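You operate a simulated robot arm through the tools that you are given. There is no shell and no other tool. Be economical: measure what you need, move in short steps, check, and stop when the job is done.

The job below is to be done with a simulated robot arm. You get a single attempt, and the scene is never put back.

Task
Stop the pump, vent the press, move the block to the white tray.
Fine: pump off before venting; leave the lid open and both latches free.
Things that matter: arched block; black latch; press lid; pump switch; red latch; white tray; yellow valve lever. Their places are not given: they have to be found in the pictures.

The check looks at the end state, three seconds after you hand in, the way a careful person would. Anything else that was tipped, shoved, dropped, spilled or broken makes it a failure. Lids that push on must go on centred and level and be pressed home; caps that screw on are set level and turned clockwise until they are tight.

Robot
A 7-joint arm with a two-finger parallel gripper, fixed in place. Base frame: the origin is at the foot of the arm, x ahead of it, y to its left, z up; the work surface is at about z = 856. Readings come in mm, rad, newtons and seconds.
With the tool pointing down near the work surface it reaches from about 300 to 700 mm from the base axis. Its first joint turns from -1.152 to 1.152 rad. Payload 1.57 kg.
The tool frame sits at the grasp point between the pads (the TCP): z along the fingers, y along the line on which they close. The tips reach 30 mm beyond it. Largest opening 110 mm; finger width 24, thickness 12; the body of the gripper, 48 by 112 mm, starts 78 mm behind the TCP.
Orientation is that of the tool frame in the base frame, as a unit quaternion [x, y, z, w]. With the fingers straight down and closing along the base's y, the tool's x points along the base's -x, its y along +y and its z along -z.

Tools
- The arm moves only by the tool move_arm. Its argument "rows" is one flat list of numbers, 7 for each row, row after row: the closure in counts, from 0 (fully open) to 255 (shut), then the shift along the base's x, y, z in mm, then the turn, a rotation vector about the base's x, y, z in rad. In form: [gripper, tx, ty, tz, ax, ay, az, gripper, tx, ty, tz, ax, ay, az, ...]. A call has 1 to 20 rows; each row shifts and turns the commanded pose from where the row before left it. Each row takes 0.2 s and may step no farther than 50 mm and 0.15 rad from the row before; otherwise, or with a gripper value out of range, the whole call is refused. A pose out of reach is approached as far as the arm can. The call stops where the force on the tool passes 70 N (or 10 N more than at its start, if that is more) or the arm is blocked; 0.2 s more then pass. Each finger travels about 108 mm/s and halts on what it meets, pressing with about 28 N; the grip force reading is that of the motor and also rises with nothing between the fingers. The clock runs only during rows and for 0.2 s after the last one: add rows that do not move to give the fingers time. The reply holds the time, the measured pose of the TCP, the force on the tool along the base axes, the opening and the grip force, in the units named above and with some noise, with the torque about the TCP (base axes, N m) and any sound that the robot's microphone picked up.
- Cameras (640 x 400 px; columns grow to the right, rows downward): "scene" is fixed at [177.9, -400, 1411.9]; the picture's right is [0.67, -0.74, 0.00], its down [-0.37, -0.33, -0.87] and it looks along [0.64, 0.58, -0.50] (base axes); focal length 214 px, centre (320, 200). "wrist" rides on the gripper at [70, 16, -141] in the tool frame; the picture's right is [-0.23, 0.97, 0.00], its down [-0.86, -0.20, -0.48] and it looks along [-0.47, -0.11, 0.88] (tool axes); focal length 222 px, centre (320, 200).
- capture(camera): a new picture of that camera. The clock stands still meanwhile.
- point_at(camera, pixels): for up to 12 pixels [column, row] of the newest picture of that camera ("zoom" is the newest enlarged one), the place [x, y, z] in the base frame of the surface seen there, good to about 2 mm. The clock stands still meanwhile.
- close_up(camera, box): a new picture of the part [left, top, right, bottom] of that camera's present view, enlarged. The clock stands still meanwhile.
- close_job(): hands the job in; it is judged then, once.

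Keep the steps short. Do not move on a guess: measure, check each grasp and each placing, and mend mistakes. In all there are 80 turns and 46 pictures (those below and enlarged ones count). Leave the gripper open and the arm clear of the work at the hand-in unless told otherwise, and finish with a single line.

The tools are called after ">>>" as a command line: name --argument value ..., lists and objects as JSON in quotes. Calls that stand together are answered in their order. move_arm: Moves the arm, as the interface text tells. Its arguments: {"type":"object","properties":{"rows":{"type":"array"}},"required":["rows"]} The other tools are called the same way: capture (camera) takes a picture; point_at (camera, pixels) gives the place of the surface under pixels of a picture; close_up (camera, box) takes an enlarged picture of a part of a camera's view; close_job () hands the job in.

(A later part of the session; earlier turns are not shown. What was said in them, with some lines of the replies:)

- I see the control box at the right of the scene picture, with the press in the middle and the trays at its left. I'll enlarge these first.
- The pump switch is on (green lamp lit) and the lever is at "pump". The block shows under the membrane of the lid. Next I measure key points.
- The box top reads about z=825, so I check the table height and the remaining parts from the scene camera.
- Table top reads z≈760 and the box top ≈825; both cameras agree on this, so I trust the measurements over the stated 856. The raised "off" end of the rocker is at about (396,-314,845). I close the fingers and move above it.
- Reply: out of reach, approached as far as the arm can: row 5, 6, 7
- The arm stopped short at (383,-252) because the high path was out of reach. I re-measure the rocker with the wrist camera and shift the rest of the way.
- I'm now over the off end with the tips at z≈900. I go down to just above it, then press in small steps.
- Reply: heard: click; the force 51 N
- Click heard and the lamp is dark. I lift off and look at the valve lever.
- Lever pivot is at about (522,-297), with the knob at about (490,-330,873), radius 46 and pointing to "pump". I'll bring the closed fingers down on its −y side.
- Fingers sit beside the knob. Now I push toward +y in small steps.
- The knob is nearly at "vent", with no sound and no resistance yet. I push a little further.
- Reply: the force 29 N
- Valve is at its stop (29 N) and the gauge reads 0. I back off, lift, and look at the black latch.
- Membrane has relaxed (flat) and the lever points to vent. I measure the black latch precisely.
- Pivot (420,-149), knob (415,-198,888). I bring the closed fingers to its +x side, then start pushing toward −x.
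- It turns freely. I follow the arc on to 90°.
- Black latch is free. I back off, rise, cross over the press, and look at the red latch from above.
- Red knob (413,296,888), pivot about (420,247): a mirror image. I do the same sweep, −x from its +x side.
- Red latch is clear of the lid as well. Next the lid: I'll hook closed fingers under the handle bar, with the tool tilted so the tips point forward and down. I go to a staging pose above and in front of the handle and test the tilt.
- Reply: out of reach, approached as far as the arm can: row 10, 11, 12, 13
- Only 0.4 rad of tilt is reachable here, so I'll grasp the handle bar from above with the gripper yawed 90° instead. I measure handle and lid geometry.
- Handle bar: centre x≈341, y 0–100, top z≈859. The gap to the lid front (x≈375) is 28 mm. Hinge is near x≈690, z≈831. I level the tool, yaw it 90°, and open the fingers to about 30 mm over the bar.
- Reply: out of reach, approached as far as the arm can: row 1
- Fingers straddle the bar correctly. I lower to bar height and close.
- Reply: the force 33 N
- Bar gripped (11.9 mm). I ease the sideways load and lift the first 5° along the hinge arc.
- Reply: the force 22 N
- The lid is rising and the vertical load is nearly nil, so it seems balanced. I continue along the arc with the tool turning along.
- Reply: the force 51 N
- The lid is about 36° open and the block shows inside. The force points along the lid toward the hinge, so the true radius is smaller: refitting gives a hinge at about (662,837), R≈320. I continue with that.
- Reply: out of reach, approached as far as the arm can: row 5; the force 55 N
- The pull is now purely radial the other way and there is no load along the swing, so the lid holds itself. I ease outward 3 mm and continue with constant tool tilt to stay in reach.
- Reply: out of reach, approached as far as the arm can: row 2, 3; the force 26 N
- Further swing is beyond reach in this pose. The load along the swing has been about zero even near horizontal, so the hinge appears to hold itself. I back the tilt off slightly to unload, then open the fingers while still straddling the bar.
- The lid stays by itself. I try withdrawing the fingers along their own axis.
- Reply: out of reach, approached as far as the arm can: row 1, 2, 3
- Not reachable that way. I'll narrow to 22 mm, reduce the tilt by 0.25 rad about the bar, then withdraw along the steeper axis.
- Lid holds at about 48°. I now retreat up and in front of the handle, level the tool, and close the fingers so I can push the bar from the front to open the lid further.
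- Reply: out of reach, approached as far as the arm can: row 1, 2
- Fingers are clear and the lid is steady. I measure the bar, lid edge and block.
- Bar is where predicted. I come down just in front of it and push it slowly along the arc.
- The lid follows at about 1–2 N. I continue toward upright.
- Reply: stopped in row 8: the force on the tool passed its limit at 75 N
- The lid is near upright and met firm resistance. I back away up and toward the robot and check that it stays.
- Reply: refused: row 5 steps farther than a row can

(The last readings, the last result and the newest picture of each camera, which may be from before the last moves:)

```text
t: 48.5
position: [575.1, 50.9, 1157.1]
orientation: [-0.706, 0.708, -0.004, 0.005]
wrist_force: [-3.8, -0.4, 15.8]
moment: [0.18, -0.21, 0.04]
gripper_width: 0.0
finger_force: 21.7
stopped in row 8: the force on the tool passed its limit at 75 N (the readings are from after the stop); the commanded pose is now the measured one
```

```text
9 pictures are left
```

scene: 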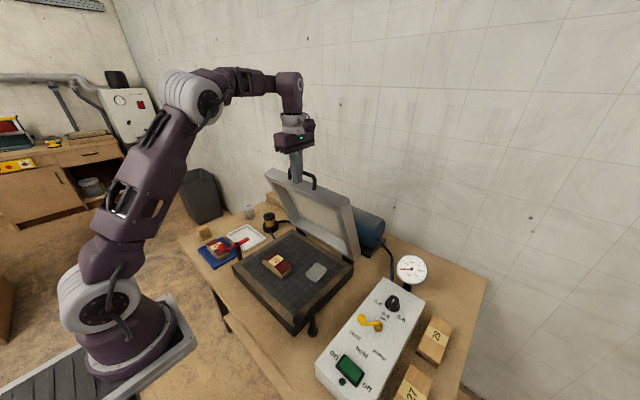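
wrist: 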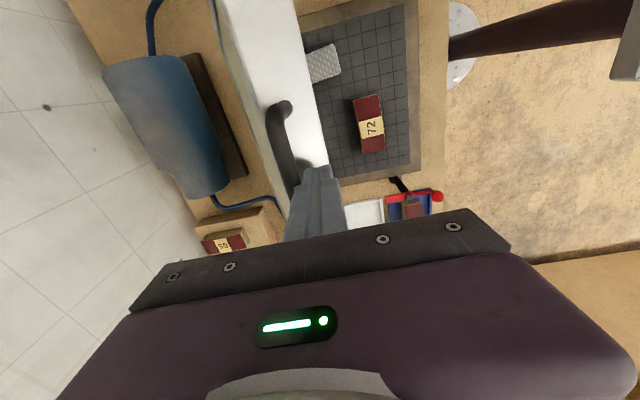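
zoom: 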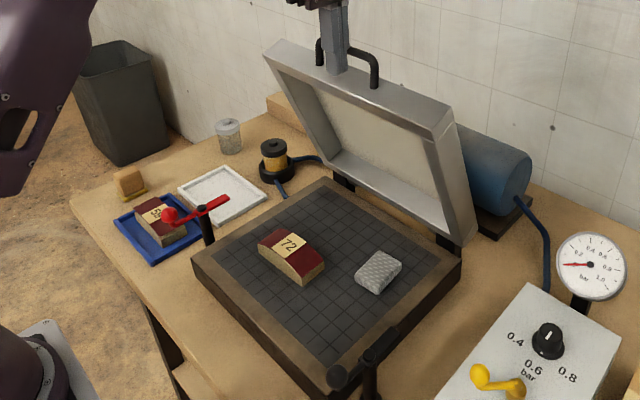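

That call was refused for too long a step. I measure the block from these views, then back off with shorter steps.

>>> point_at --camera "zoom" --pixels '[[259, 238], [274, 228], [324, 263], [300, 282], [290, 245], [278, 255], [260, 252], [282, 240], [305, 252], [300, 272]]'

>>> point_at --camera "wrist" --pixels '[[354, 98], [380, 96], [385, 150], [360, 152], [367, 100], [372, 127], [374, 148], [330, 122], [320, 60]]'

>>> move_arm --rows '[255, -8, 0, 8, 0, 0, 0, 255, -30, 0, 5, 0, 0, 0, 255, -45, 0, 0, 0, 0, 0, 255, -45, 0, 0, 0, 0, 0, 150, -20, 0, -30, 0, 0, 0, 150, 0, 0, -45, 0, 0, 0, 150, 0, 0, -40, 0, 0, 0, 150, 0, 0, 0, 0, 0, 0]'

```text
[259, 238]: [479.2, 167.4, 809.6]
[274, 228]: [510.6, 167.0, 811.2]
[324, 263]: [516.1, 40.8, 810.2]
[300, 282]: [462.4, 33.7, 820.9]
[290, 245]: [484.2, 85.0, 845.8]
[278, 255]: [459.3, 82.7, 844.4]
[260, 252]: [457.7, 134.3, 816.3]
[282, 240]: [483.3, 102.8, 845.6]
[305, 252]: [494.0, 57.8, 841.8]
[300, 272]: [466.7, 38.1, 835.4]
```

```text
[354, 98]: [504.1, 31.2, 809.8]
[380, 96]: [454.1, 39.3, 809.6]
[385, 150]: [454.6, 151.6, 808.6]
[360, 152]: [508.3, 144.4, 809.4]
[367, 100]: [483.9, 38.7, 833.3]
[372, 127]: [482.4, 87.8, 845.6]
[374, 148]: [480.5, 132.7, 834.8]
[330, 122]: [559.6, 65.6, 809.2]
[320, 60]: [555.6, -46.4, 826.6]
```

```text
t: 50.3
position: [428.1, 55.0, 1051.9]
orientation: [-0.707, 0.707, -0.005, 0.003]
wrist_force: [0.3, 0.2, 0.2]
moment: [-0.02, -0.01, 0.0]
gripper_width: 45.1
finger_force: 0.2
```

Block 72: x≈458–505, y≈35–137, top 846 in the middle, bed z≈809, turned about 0.04 rad. I move above its centre with the jaws open and verify.

>>> move_arm --rows '[70, 27, 16, -20, 0, 0, 0.04, 70, 26, 15, -20, 0, 0, 0, 70, 0, 0, -40, 0, 0, 0, 70, 0, 0, -32, 0, 0, 0, 70, 0, 0, 0, 0, 0, 0]'

>>> capture --camera "wrist"

```text
t: 51.5
position: [481.4, 81.5, 943.2]
orientation: [0.721, -0.693, 0.003, -0.003]
wrist_force: [-1.0, -0.8, 0.7]
moment: [-0.01, 0.03, -0.03]
gripper_width: 79.7
finger_force: 0.1
```

```text
8 pictures are left
```

wrist: 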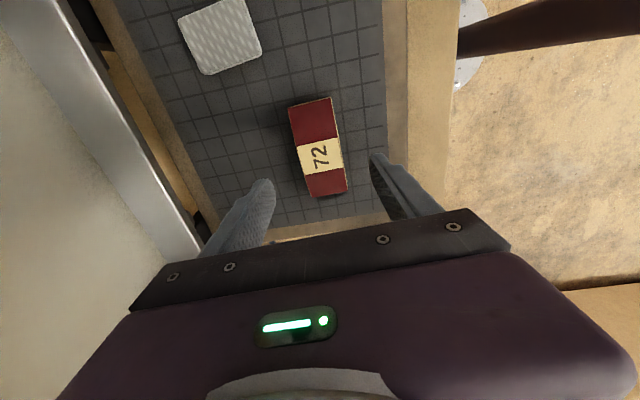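

>>> point_at --camera "wrist" --pixels '[[290, 108], [330, 98], [347, 190], [310, 196], [320, 155], [311, 120], [327, 185], [300, 155], [341, 145]]'

```text
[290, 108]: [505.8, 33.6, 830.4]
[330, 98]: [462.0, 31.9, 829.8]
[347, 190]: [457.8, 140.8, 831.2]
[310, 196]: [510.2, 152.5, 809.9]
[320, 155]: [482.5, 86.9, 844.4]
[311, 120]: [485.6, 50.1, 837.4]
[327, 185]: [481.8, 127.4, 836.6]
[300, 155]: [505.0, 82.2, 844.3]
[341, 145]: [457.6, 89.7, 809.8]
```

Block centre is (482,87). I shift 5 mm, lower, and close.

>>> move_arm --rows '[70, 0.6, 5.3, -40, 0, 0, 0, 70, 0, 0, -35, 0, 0, 0, 70, 0, 0, -20, 0, 0, 0, 70, 0, 0, 0, 0, 0, 0, 255, 0, 0, 0, 0, 0, 0, 255, 0, 0, 0, 0, 0, 0, 255, 0, 0, 0, 0, 0, 0]'

```text
t: 53.1
position: [480.6, 87.1, 846.5]
orientation: [0.721, -0.693, 0.003, -0.002]
wrist_force: [0.4, -0.6, -0.9]
moment: [0.0, 0.01, -0.01]
gripper_width: 47.6
finger_force: 27.7
```

Firm grip (47.6 mm wide). I lift.

>>> move_arm --rows '[255, 0, 0, 20, 0, 0, 0, 255, 0, 0, 40, 0, 0, 0, 255, 0, 0, 40, 0, 0, 0, 255, 0, 0, 30, 0, 0, 0, 255, 0, 0, 0, 0, 0, 0]'

>>> capture --camera "scene"

```text
t: 54.3
position: [480.0, 88.2, 978.2]
orientation: [0.72, -0.694, 0.004, -0.002]
wrist_force: [-0.9, -0.4, 0.8]
moment: [0.0, 0.01, 0.01]
gripper_width: 0.4
finger_force: 21.5
```

```text
7 pictures are left
```

scene: 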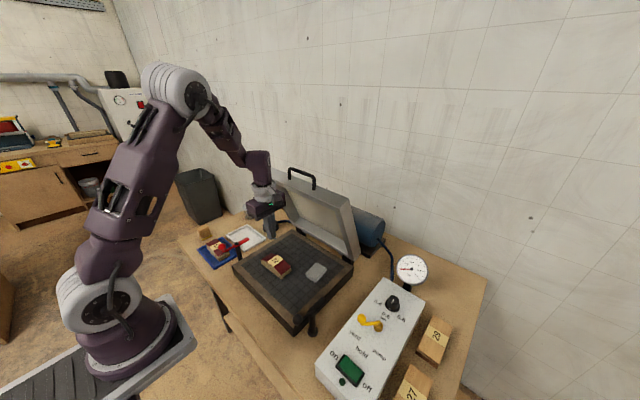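

The jaws closed to 0, so the block slipped out and still sits on the bed. I re-measure it from this picture before retrying lower and slower.

>>> point_at --camera "scene" --pixels '[[262, 262], [268, 256], [277, 266], [281, 264], [273, 263], [289, 267], [285, 273], [284, 270], [268, 266], [275, 272]]'

>>> close_up --camera "wrist" --box '[220, 60, 420, 220]'

```text
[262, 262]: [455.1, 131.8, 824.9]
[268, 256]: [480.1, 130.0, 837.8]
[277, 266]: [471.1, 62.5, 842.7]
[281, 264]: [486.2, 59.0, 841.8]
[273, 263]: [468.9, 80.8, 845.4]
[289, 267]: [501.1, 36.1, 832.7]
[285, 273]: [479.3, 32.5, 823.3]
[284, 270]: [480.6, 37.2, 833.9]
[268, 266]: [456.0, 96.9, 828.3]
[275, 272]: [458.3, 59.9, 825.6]
```

```text
2.50 times, centred on (320, 140) of wrist
```

zoom: 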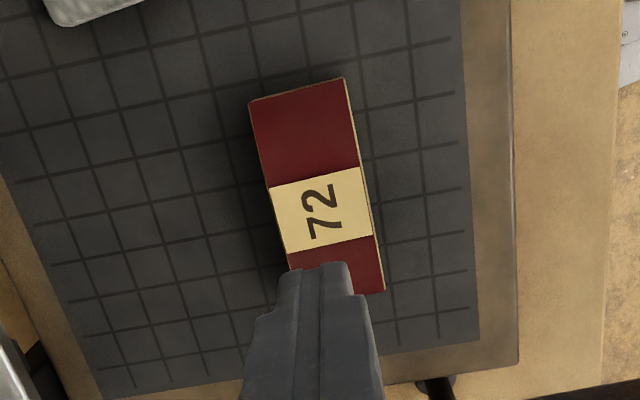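

Block is unmoved. I open, go down about 4 mm deeper than before, close, wait, and lift very slowly.

>>> move_arm --rows '[70, 0, 0, 0, 0, 0, 0, 70, 0.5, -1, -40, 0, 0, 0, 70, 0, 0, -40, 0, 0, 0, 70, 0, 0, -40, 0, 0, 0, 70, 0, 0, -16, 0, 0, 0, 70, 0, 0, 0, 0, 0, 0, 255, 0, 0, 0, 0, 0, 0, 255, 0, 0, 0, 0, 0, 0, 255, 0, 0, 0, 0, 0, 0, 255, 0, 0, 0, 0, 0, 0, 255, 0, 0, 2, 0, 0, 0, 255, 0, 0, 2, 0, 0, 0, 255, 0, 0, 2, 0, 0, 0]'

```text
t: 57.1
position: [480.8, 87.6, 845.9]
orientation: [0.72, -0.694, 0.004, -0.003]
wrist_force: [-0.4, 0.5, -0.8]
moment: [0.01, -0.02, 0.0]
gripper_width: 47.5
finger_force: 28.0
```

>>> move_arm --rows '[255, 0, 0, 3, 0, 0, 0, 255, 0, 0, 3, 0, 0, 0, 255, 0, 0, 4, 0, 0, 0, 255, 0, 0, 4, 0, 0, 0, 255, 0, 0, 0, 0, 0, 0]'

```text
t: 58.3
position: [482.3, 88.1, 861.6]
orientation: [0.721, -0.693, 0.003, -0.003]
wrist_force: [0.2, -0.1, -1.5]
moment: [0.04, 0.0, 0.02]
gripper_width: 47.3
finger_force: 28.1
```

Width still 47.3 after about 19 mm of lift. I check whether the block came up.

>>> close_up --camera "scene" --box '[220, 200, 340, 320]'

```text
3.33 times, centred on (280, 260) of scene
```

zoom: 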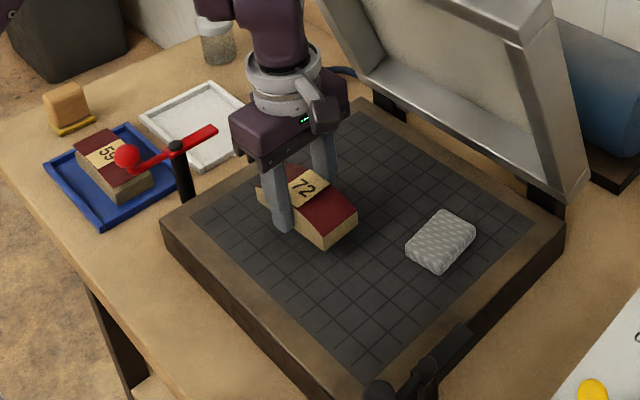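

>>> point_at --camera "zoom" --pixels '[[328, 196], [308, 186], [340, 206], [326, 228], [326, 244], [283, 225], [355, 220], [303, 175]]'

```text
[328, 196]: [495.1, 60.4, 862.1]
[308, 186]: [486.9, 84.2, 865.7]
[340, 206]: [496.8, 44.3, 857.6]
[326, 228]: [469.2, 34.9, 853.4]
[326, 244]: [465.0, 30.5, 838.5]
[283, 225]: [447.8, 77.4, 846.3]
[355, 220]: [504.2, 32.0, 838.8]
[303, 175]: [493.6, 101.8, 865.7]
```

Block is in the grip: its top is up to 865, so it hangs about 33 mm below the TCP. I lift gently and carry in small steps, moving x first so it clears the red latch.

>>> move_arm --rows '[255, 0, 0, 4, 0, 0, 0, 255, 0, 0, 6, 0, 0, 0, 255, 0, 0, 8, 0, 0, 0, 255, 0, 0, 9, 0, 0, 0, 255, 0, 0, 10, 0, 0, 0, 255, 0, 0, 10, 0, 0, 0, 255, 2, 1, 9, 0, 0, 0, 255, 4, 3, 7, 0, 0, 0, 255, 5, 6, 3, 0, 0, 0, 255, 5, 9, 0, 0, 0, 0, 255, 5, 11, 0, 0, 0, 0, 255, 5, 12, 0, 0, 0, -0.01, 255, 5, 12, 0, 0, 0, -0.01, 255, 4, 12, 0, 0, 0, -0.01, 255, 3, 12, 0, 0, 0, -0.01, 255, 1, 12, 0, 0, 0, 0, 255, 0, 12, 0, 0, 0, 0, 255, 0, 12, 0, 0, 0, 0, 255, 0, 12, 0, 0, 0, 0, 255, 0, 8, 0, 0, 0, 0]'

```text
t: 62.5
position: [519.4, 221.3, 925.0]
orientation: [-0.707, 0.708, -0.004, 0.002]
wrist_force: [-0.6, -0.7, -0.2]
moment: [-0.01, -0.01, 0.01]
gripper_width: 47.5
finger_force: 28.4
```

Still held. I continue to the tray centre (521,379).

>>> move_arm --rows '[255, 0, 5, 0, 0, 0, 0, 255, 0, 9, 0, 0, 0, 0, 255, 0, 12, 0, 0, 0, 0, 255, 0, 12, 0, 0, 0, 0, 255, 0, 12, 0, 0, 0, 0, 255, 0, 12, 0, 0, 0, 0, 255, 0, 12, 0, 0, 0, 0, 255, 1, 12, 0, 0, 0, 0, 255, 1, 12, 0, 0, 0, 0, 255, 0, 12, 0, 0, 0, 0, 255, 0, 12, 0, 0, 0, 0, 255, 0, 12, 0, 0, 0, 0, 255, 0, 11, 0, 0, 0, 0, 255, 0, 8, 0, 0, 0, 0, 255, 0, 4, 0, 0, 0, 0, 255, 0, 0, 0, 0, 0, 0]'

>>> close_up --camera "scene" --box '[190, 170, 310, 290]'

```text
t: 65.9
position: [522.1, 377.2, 926.9]
orientation: [-0.707, 0.708, -0.003, 0.003]
wrist_force: [-0.9, 0.1, -1.1]
moment: [0.03, -0.01, 0.02]
gripper_width: 47.3
finger_force: 28.4
```

```text
3.33 times, centred on (250, 230) of scene
```

zoom: 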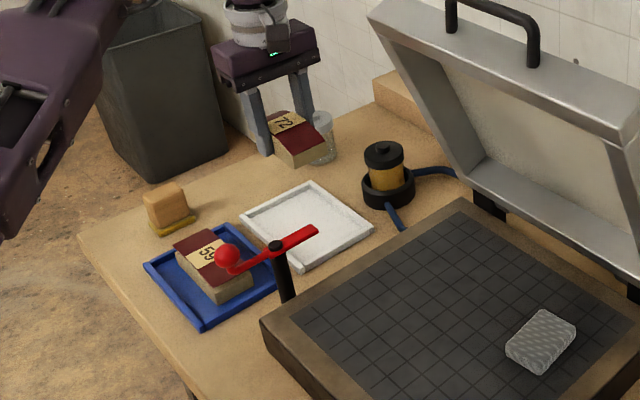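

Held over the tray. I check tray, jar and block positions.

>>> point_at --camera "zoom" --pixels '[[312, 184], [370, 228], [303, 268], [245, 216], [308, 225], [325, 120], [320, 160], [285, 119], [325, 140], [297, 165], [270, 136], [383, 150]]'

```text
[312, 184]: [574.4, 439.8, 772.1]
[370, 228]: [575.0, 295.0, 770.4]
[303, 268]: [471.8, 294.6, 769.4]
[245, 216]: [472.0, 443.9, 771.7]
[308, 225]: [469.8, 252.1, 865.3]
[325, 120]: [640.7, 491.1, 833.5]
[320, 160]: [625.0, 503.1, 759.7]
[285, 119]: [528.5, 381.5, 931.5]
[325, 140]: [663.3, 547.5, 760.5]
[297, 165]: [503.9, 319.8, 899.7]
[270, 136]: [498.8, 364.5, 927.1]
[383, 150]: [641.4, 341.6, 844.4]
```

Tray is about x 472–574, y 297–450 at rim 770. Block centre y≈377, so it's fine with a 3 mm shift. I lower gently.

>>> move_arm --rows '[255, 0, -1, -4, 0, 0, 0, 255, 0, -2, -7, 0, 0, 0, 255, 0, 0, -10, 0, 0, 0, 255, 0, 0, -10, 0, 0, 0, 255, 0, 0, -10, 0, 0, 0, 255, 0, 0, -10, 0, 0, 0, 255, 0, 0, -10, 0, 0, 0, 255, 0, 0, -10, 0, 0, 0, 255, 0, 0, -10, 0, 0, 0, 255, 0, 0, -10, 0, 0, 0, 255, 0, 0, -10, 0, 0, 0, 255, 0, 0, -8, 0, 0, 0, 255, 0, 0, -5, 0, 0, 0, 255, 0, 0, -4, 0, 0, 0, 255, 0, 0, -3, 0, 0, 0, 255, 0, 0, -3, 0, 0, 0, 255, 0, 0, 0, 0, 0, 0]'

```text
t: 69.5
position: [521.5, 376.1, 802.2]
orientation: [-0.707, 0.708, -0.004, 0.002]
wrist_force: [-0.6, -0.3, -1.5]
moment: [-0.03, -0.01, -0.01]
gripper_width: 47.5
finger_force: 27.9
```

No contact yet at TCP z=802. I keep lowering in 1.5 mm steps.

>>> move_arm --rows '[255, 0, 0, -1.5, 0, 0, 0, 255, 0, 0, -1.5, 0, 0, 0, 255, 0, 0, -1.5, 0, 0, 0, 255, 0, 0, -1, 0, 0, 0, 255, 0, 0, 0, 0, 0, 0]'

```text
t: 70.7
position: [522.0, 375.9, 796.1]
orientation: [-0.706, 0.708, -0.004, 0.003]
wrist_force: [-0.4, 0.3, -1.7]
moment: [-0.02, -0.02, -0.01]
gripper_width: 47.5
finger_force: 28.2
```

>>> move_arm --rows '[255, 0, 0, -1, 0, 0, 0, 255, 0, 0, -0.8, 0, 0, 0, 255, 0, 0, 0, 0, 0, 0]'

>>> close_up --camera "scene" --box '[190, 190, 290, 290]'

```text
t: 71.5
position: [521.7, 374.9, 794.9]
orientation: [-0.706, 0.708, -0.004, 0.002]
wrist_force: [0.1, -0.2, -0.6]
moment: [0.01, -0.01, -0.01]
gripper_width: 47.4
finger_force: 28.0
```

```text
4.00 times, centred on (240, 240) of scene
```

zoom: 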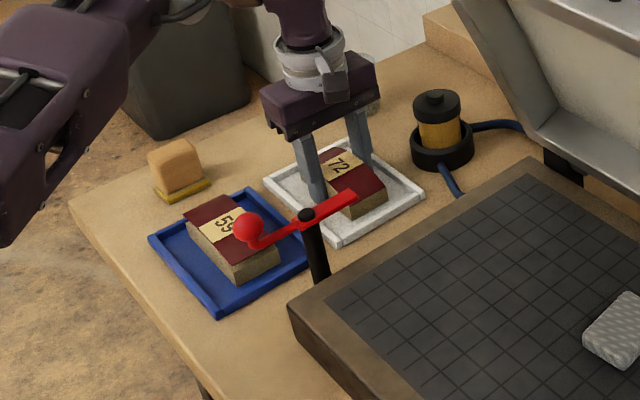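

The weight has gone (−0.6 N) and the block sits inside the tray. I open to about 62 mm, within the rims, and lift straight up.

>>> move_arm --rows '[138, 0, 0, 0, 0, 0, 0, 111, 0, 0, 0, 0, 0, 0, 111, 0, 0, 0, 0, 0, 0, 111, 0, 0, 10, 0, 0, 0, 111, 0, 0, 30, 0, 0, 0, 111, 0, 0, 40, 0, 0, 0, 111, 0, 0, 40, 0, 0, 0, 111, 0, 0, 40, 0, 0, 0, 60, 0, 0, 0, 0, 0, 0]'

>>> move_arm --rows '[60, -40, 0, 10, 0, 0, 0, 60, -40, 0, 0, 0, 0, 0, 60, -40, -10, 0, 0, 0, 0, 60, -30, -30, 0, 0, 0, 0, 0, 0, -40, 10, 0, 0, 0, 0, 0, -40, 10, 0, 0, 0, 0, 0, -40, 10, 0, 0, 0, 0, 0, -40, 0, 0, 0, 0, 0, 0, 0, 0, 0, 0, 0]'

>>> capture --camera "scene"

```text
t: 73.5
position: [519.8, 376.9, 955.6]
orientation: [0.707, -0.707, 0.003, -0.002]
wrist_force: [0.5, -0.3, -0.4]
moment: [-0.03, 0.01, -0.01]
gripper_width: 83.9
finger_force: 0.0
```

```text
t: 75.5
position: [371.6, 175.6, 997.4]
orientation: [-0.706, 0.708, -0.004, 0.002]
wrist_force: [0.6, 0.0, -0.3]
moment: [0.02, 0.0, -0.02]
gripper_width: 109.9
finger_force: 0.0
```

```text
2 pictures are left
```

scene: 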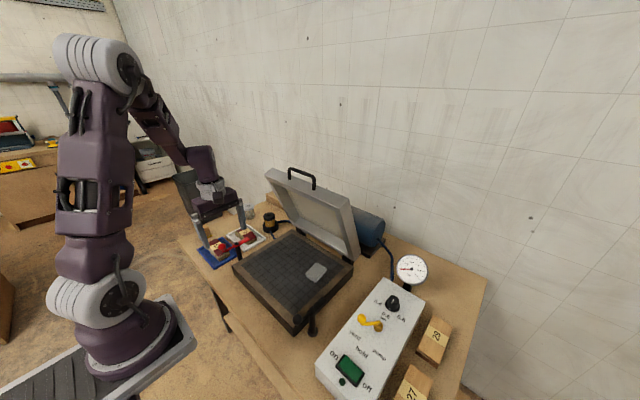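

Arm is back and the lid still stands. One enlarged picture checks the block, the latches and the lid.

>>> close_up --camera "scene" --box '[190, 160, 430, 400]'

>>> point_at --camera "scene" --pixels '[[270, 172], [347, 209], [358, 250], [300, 172], [244, 234], [250, 240]]'

```text
1.67 times, centred on (310, 280) of scene
```

zoom: 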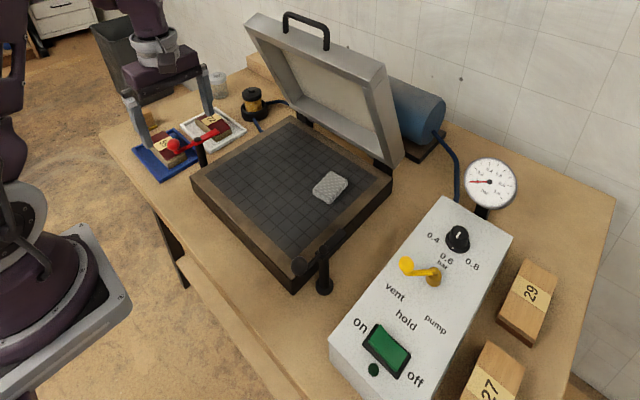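

```text
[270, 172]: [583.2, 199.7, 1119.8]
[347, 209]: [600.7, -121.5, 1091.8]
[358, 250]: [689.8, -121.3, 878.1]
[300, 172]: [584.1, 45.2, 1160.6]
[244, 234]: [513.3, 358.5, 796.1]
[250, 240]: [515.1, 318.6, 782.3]
```

Pump is off, gauge at 0, lever at vent, lid open, both latches swung off, block 72 in the white tray, arm clear. I hand in.

>>> close_job

```text
The job is handed in.
```

The pump was switched off before venting, the lid stands open at about 70–75° with both latches free, and the arched block (72) is in the white tray; the first lift slipped and left the block in place, and the second lift, done slower, held.
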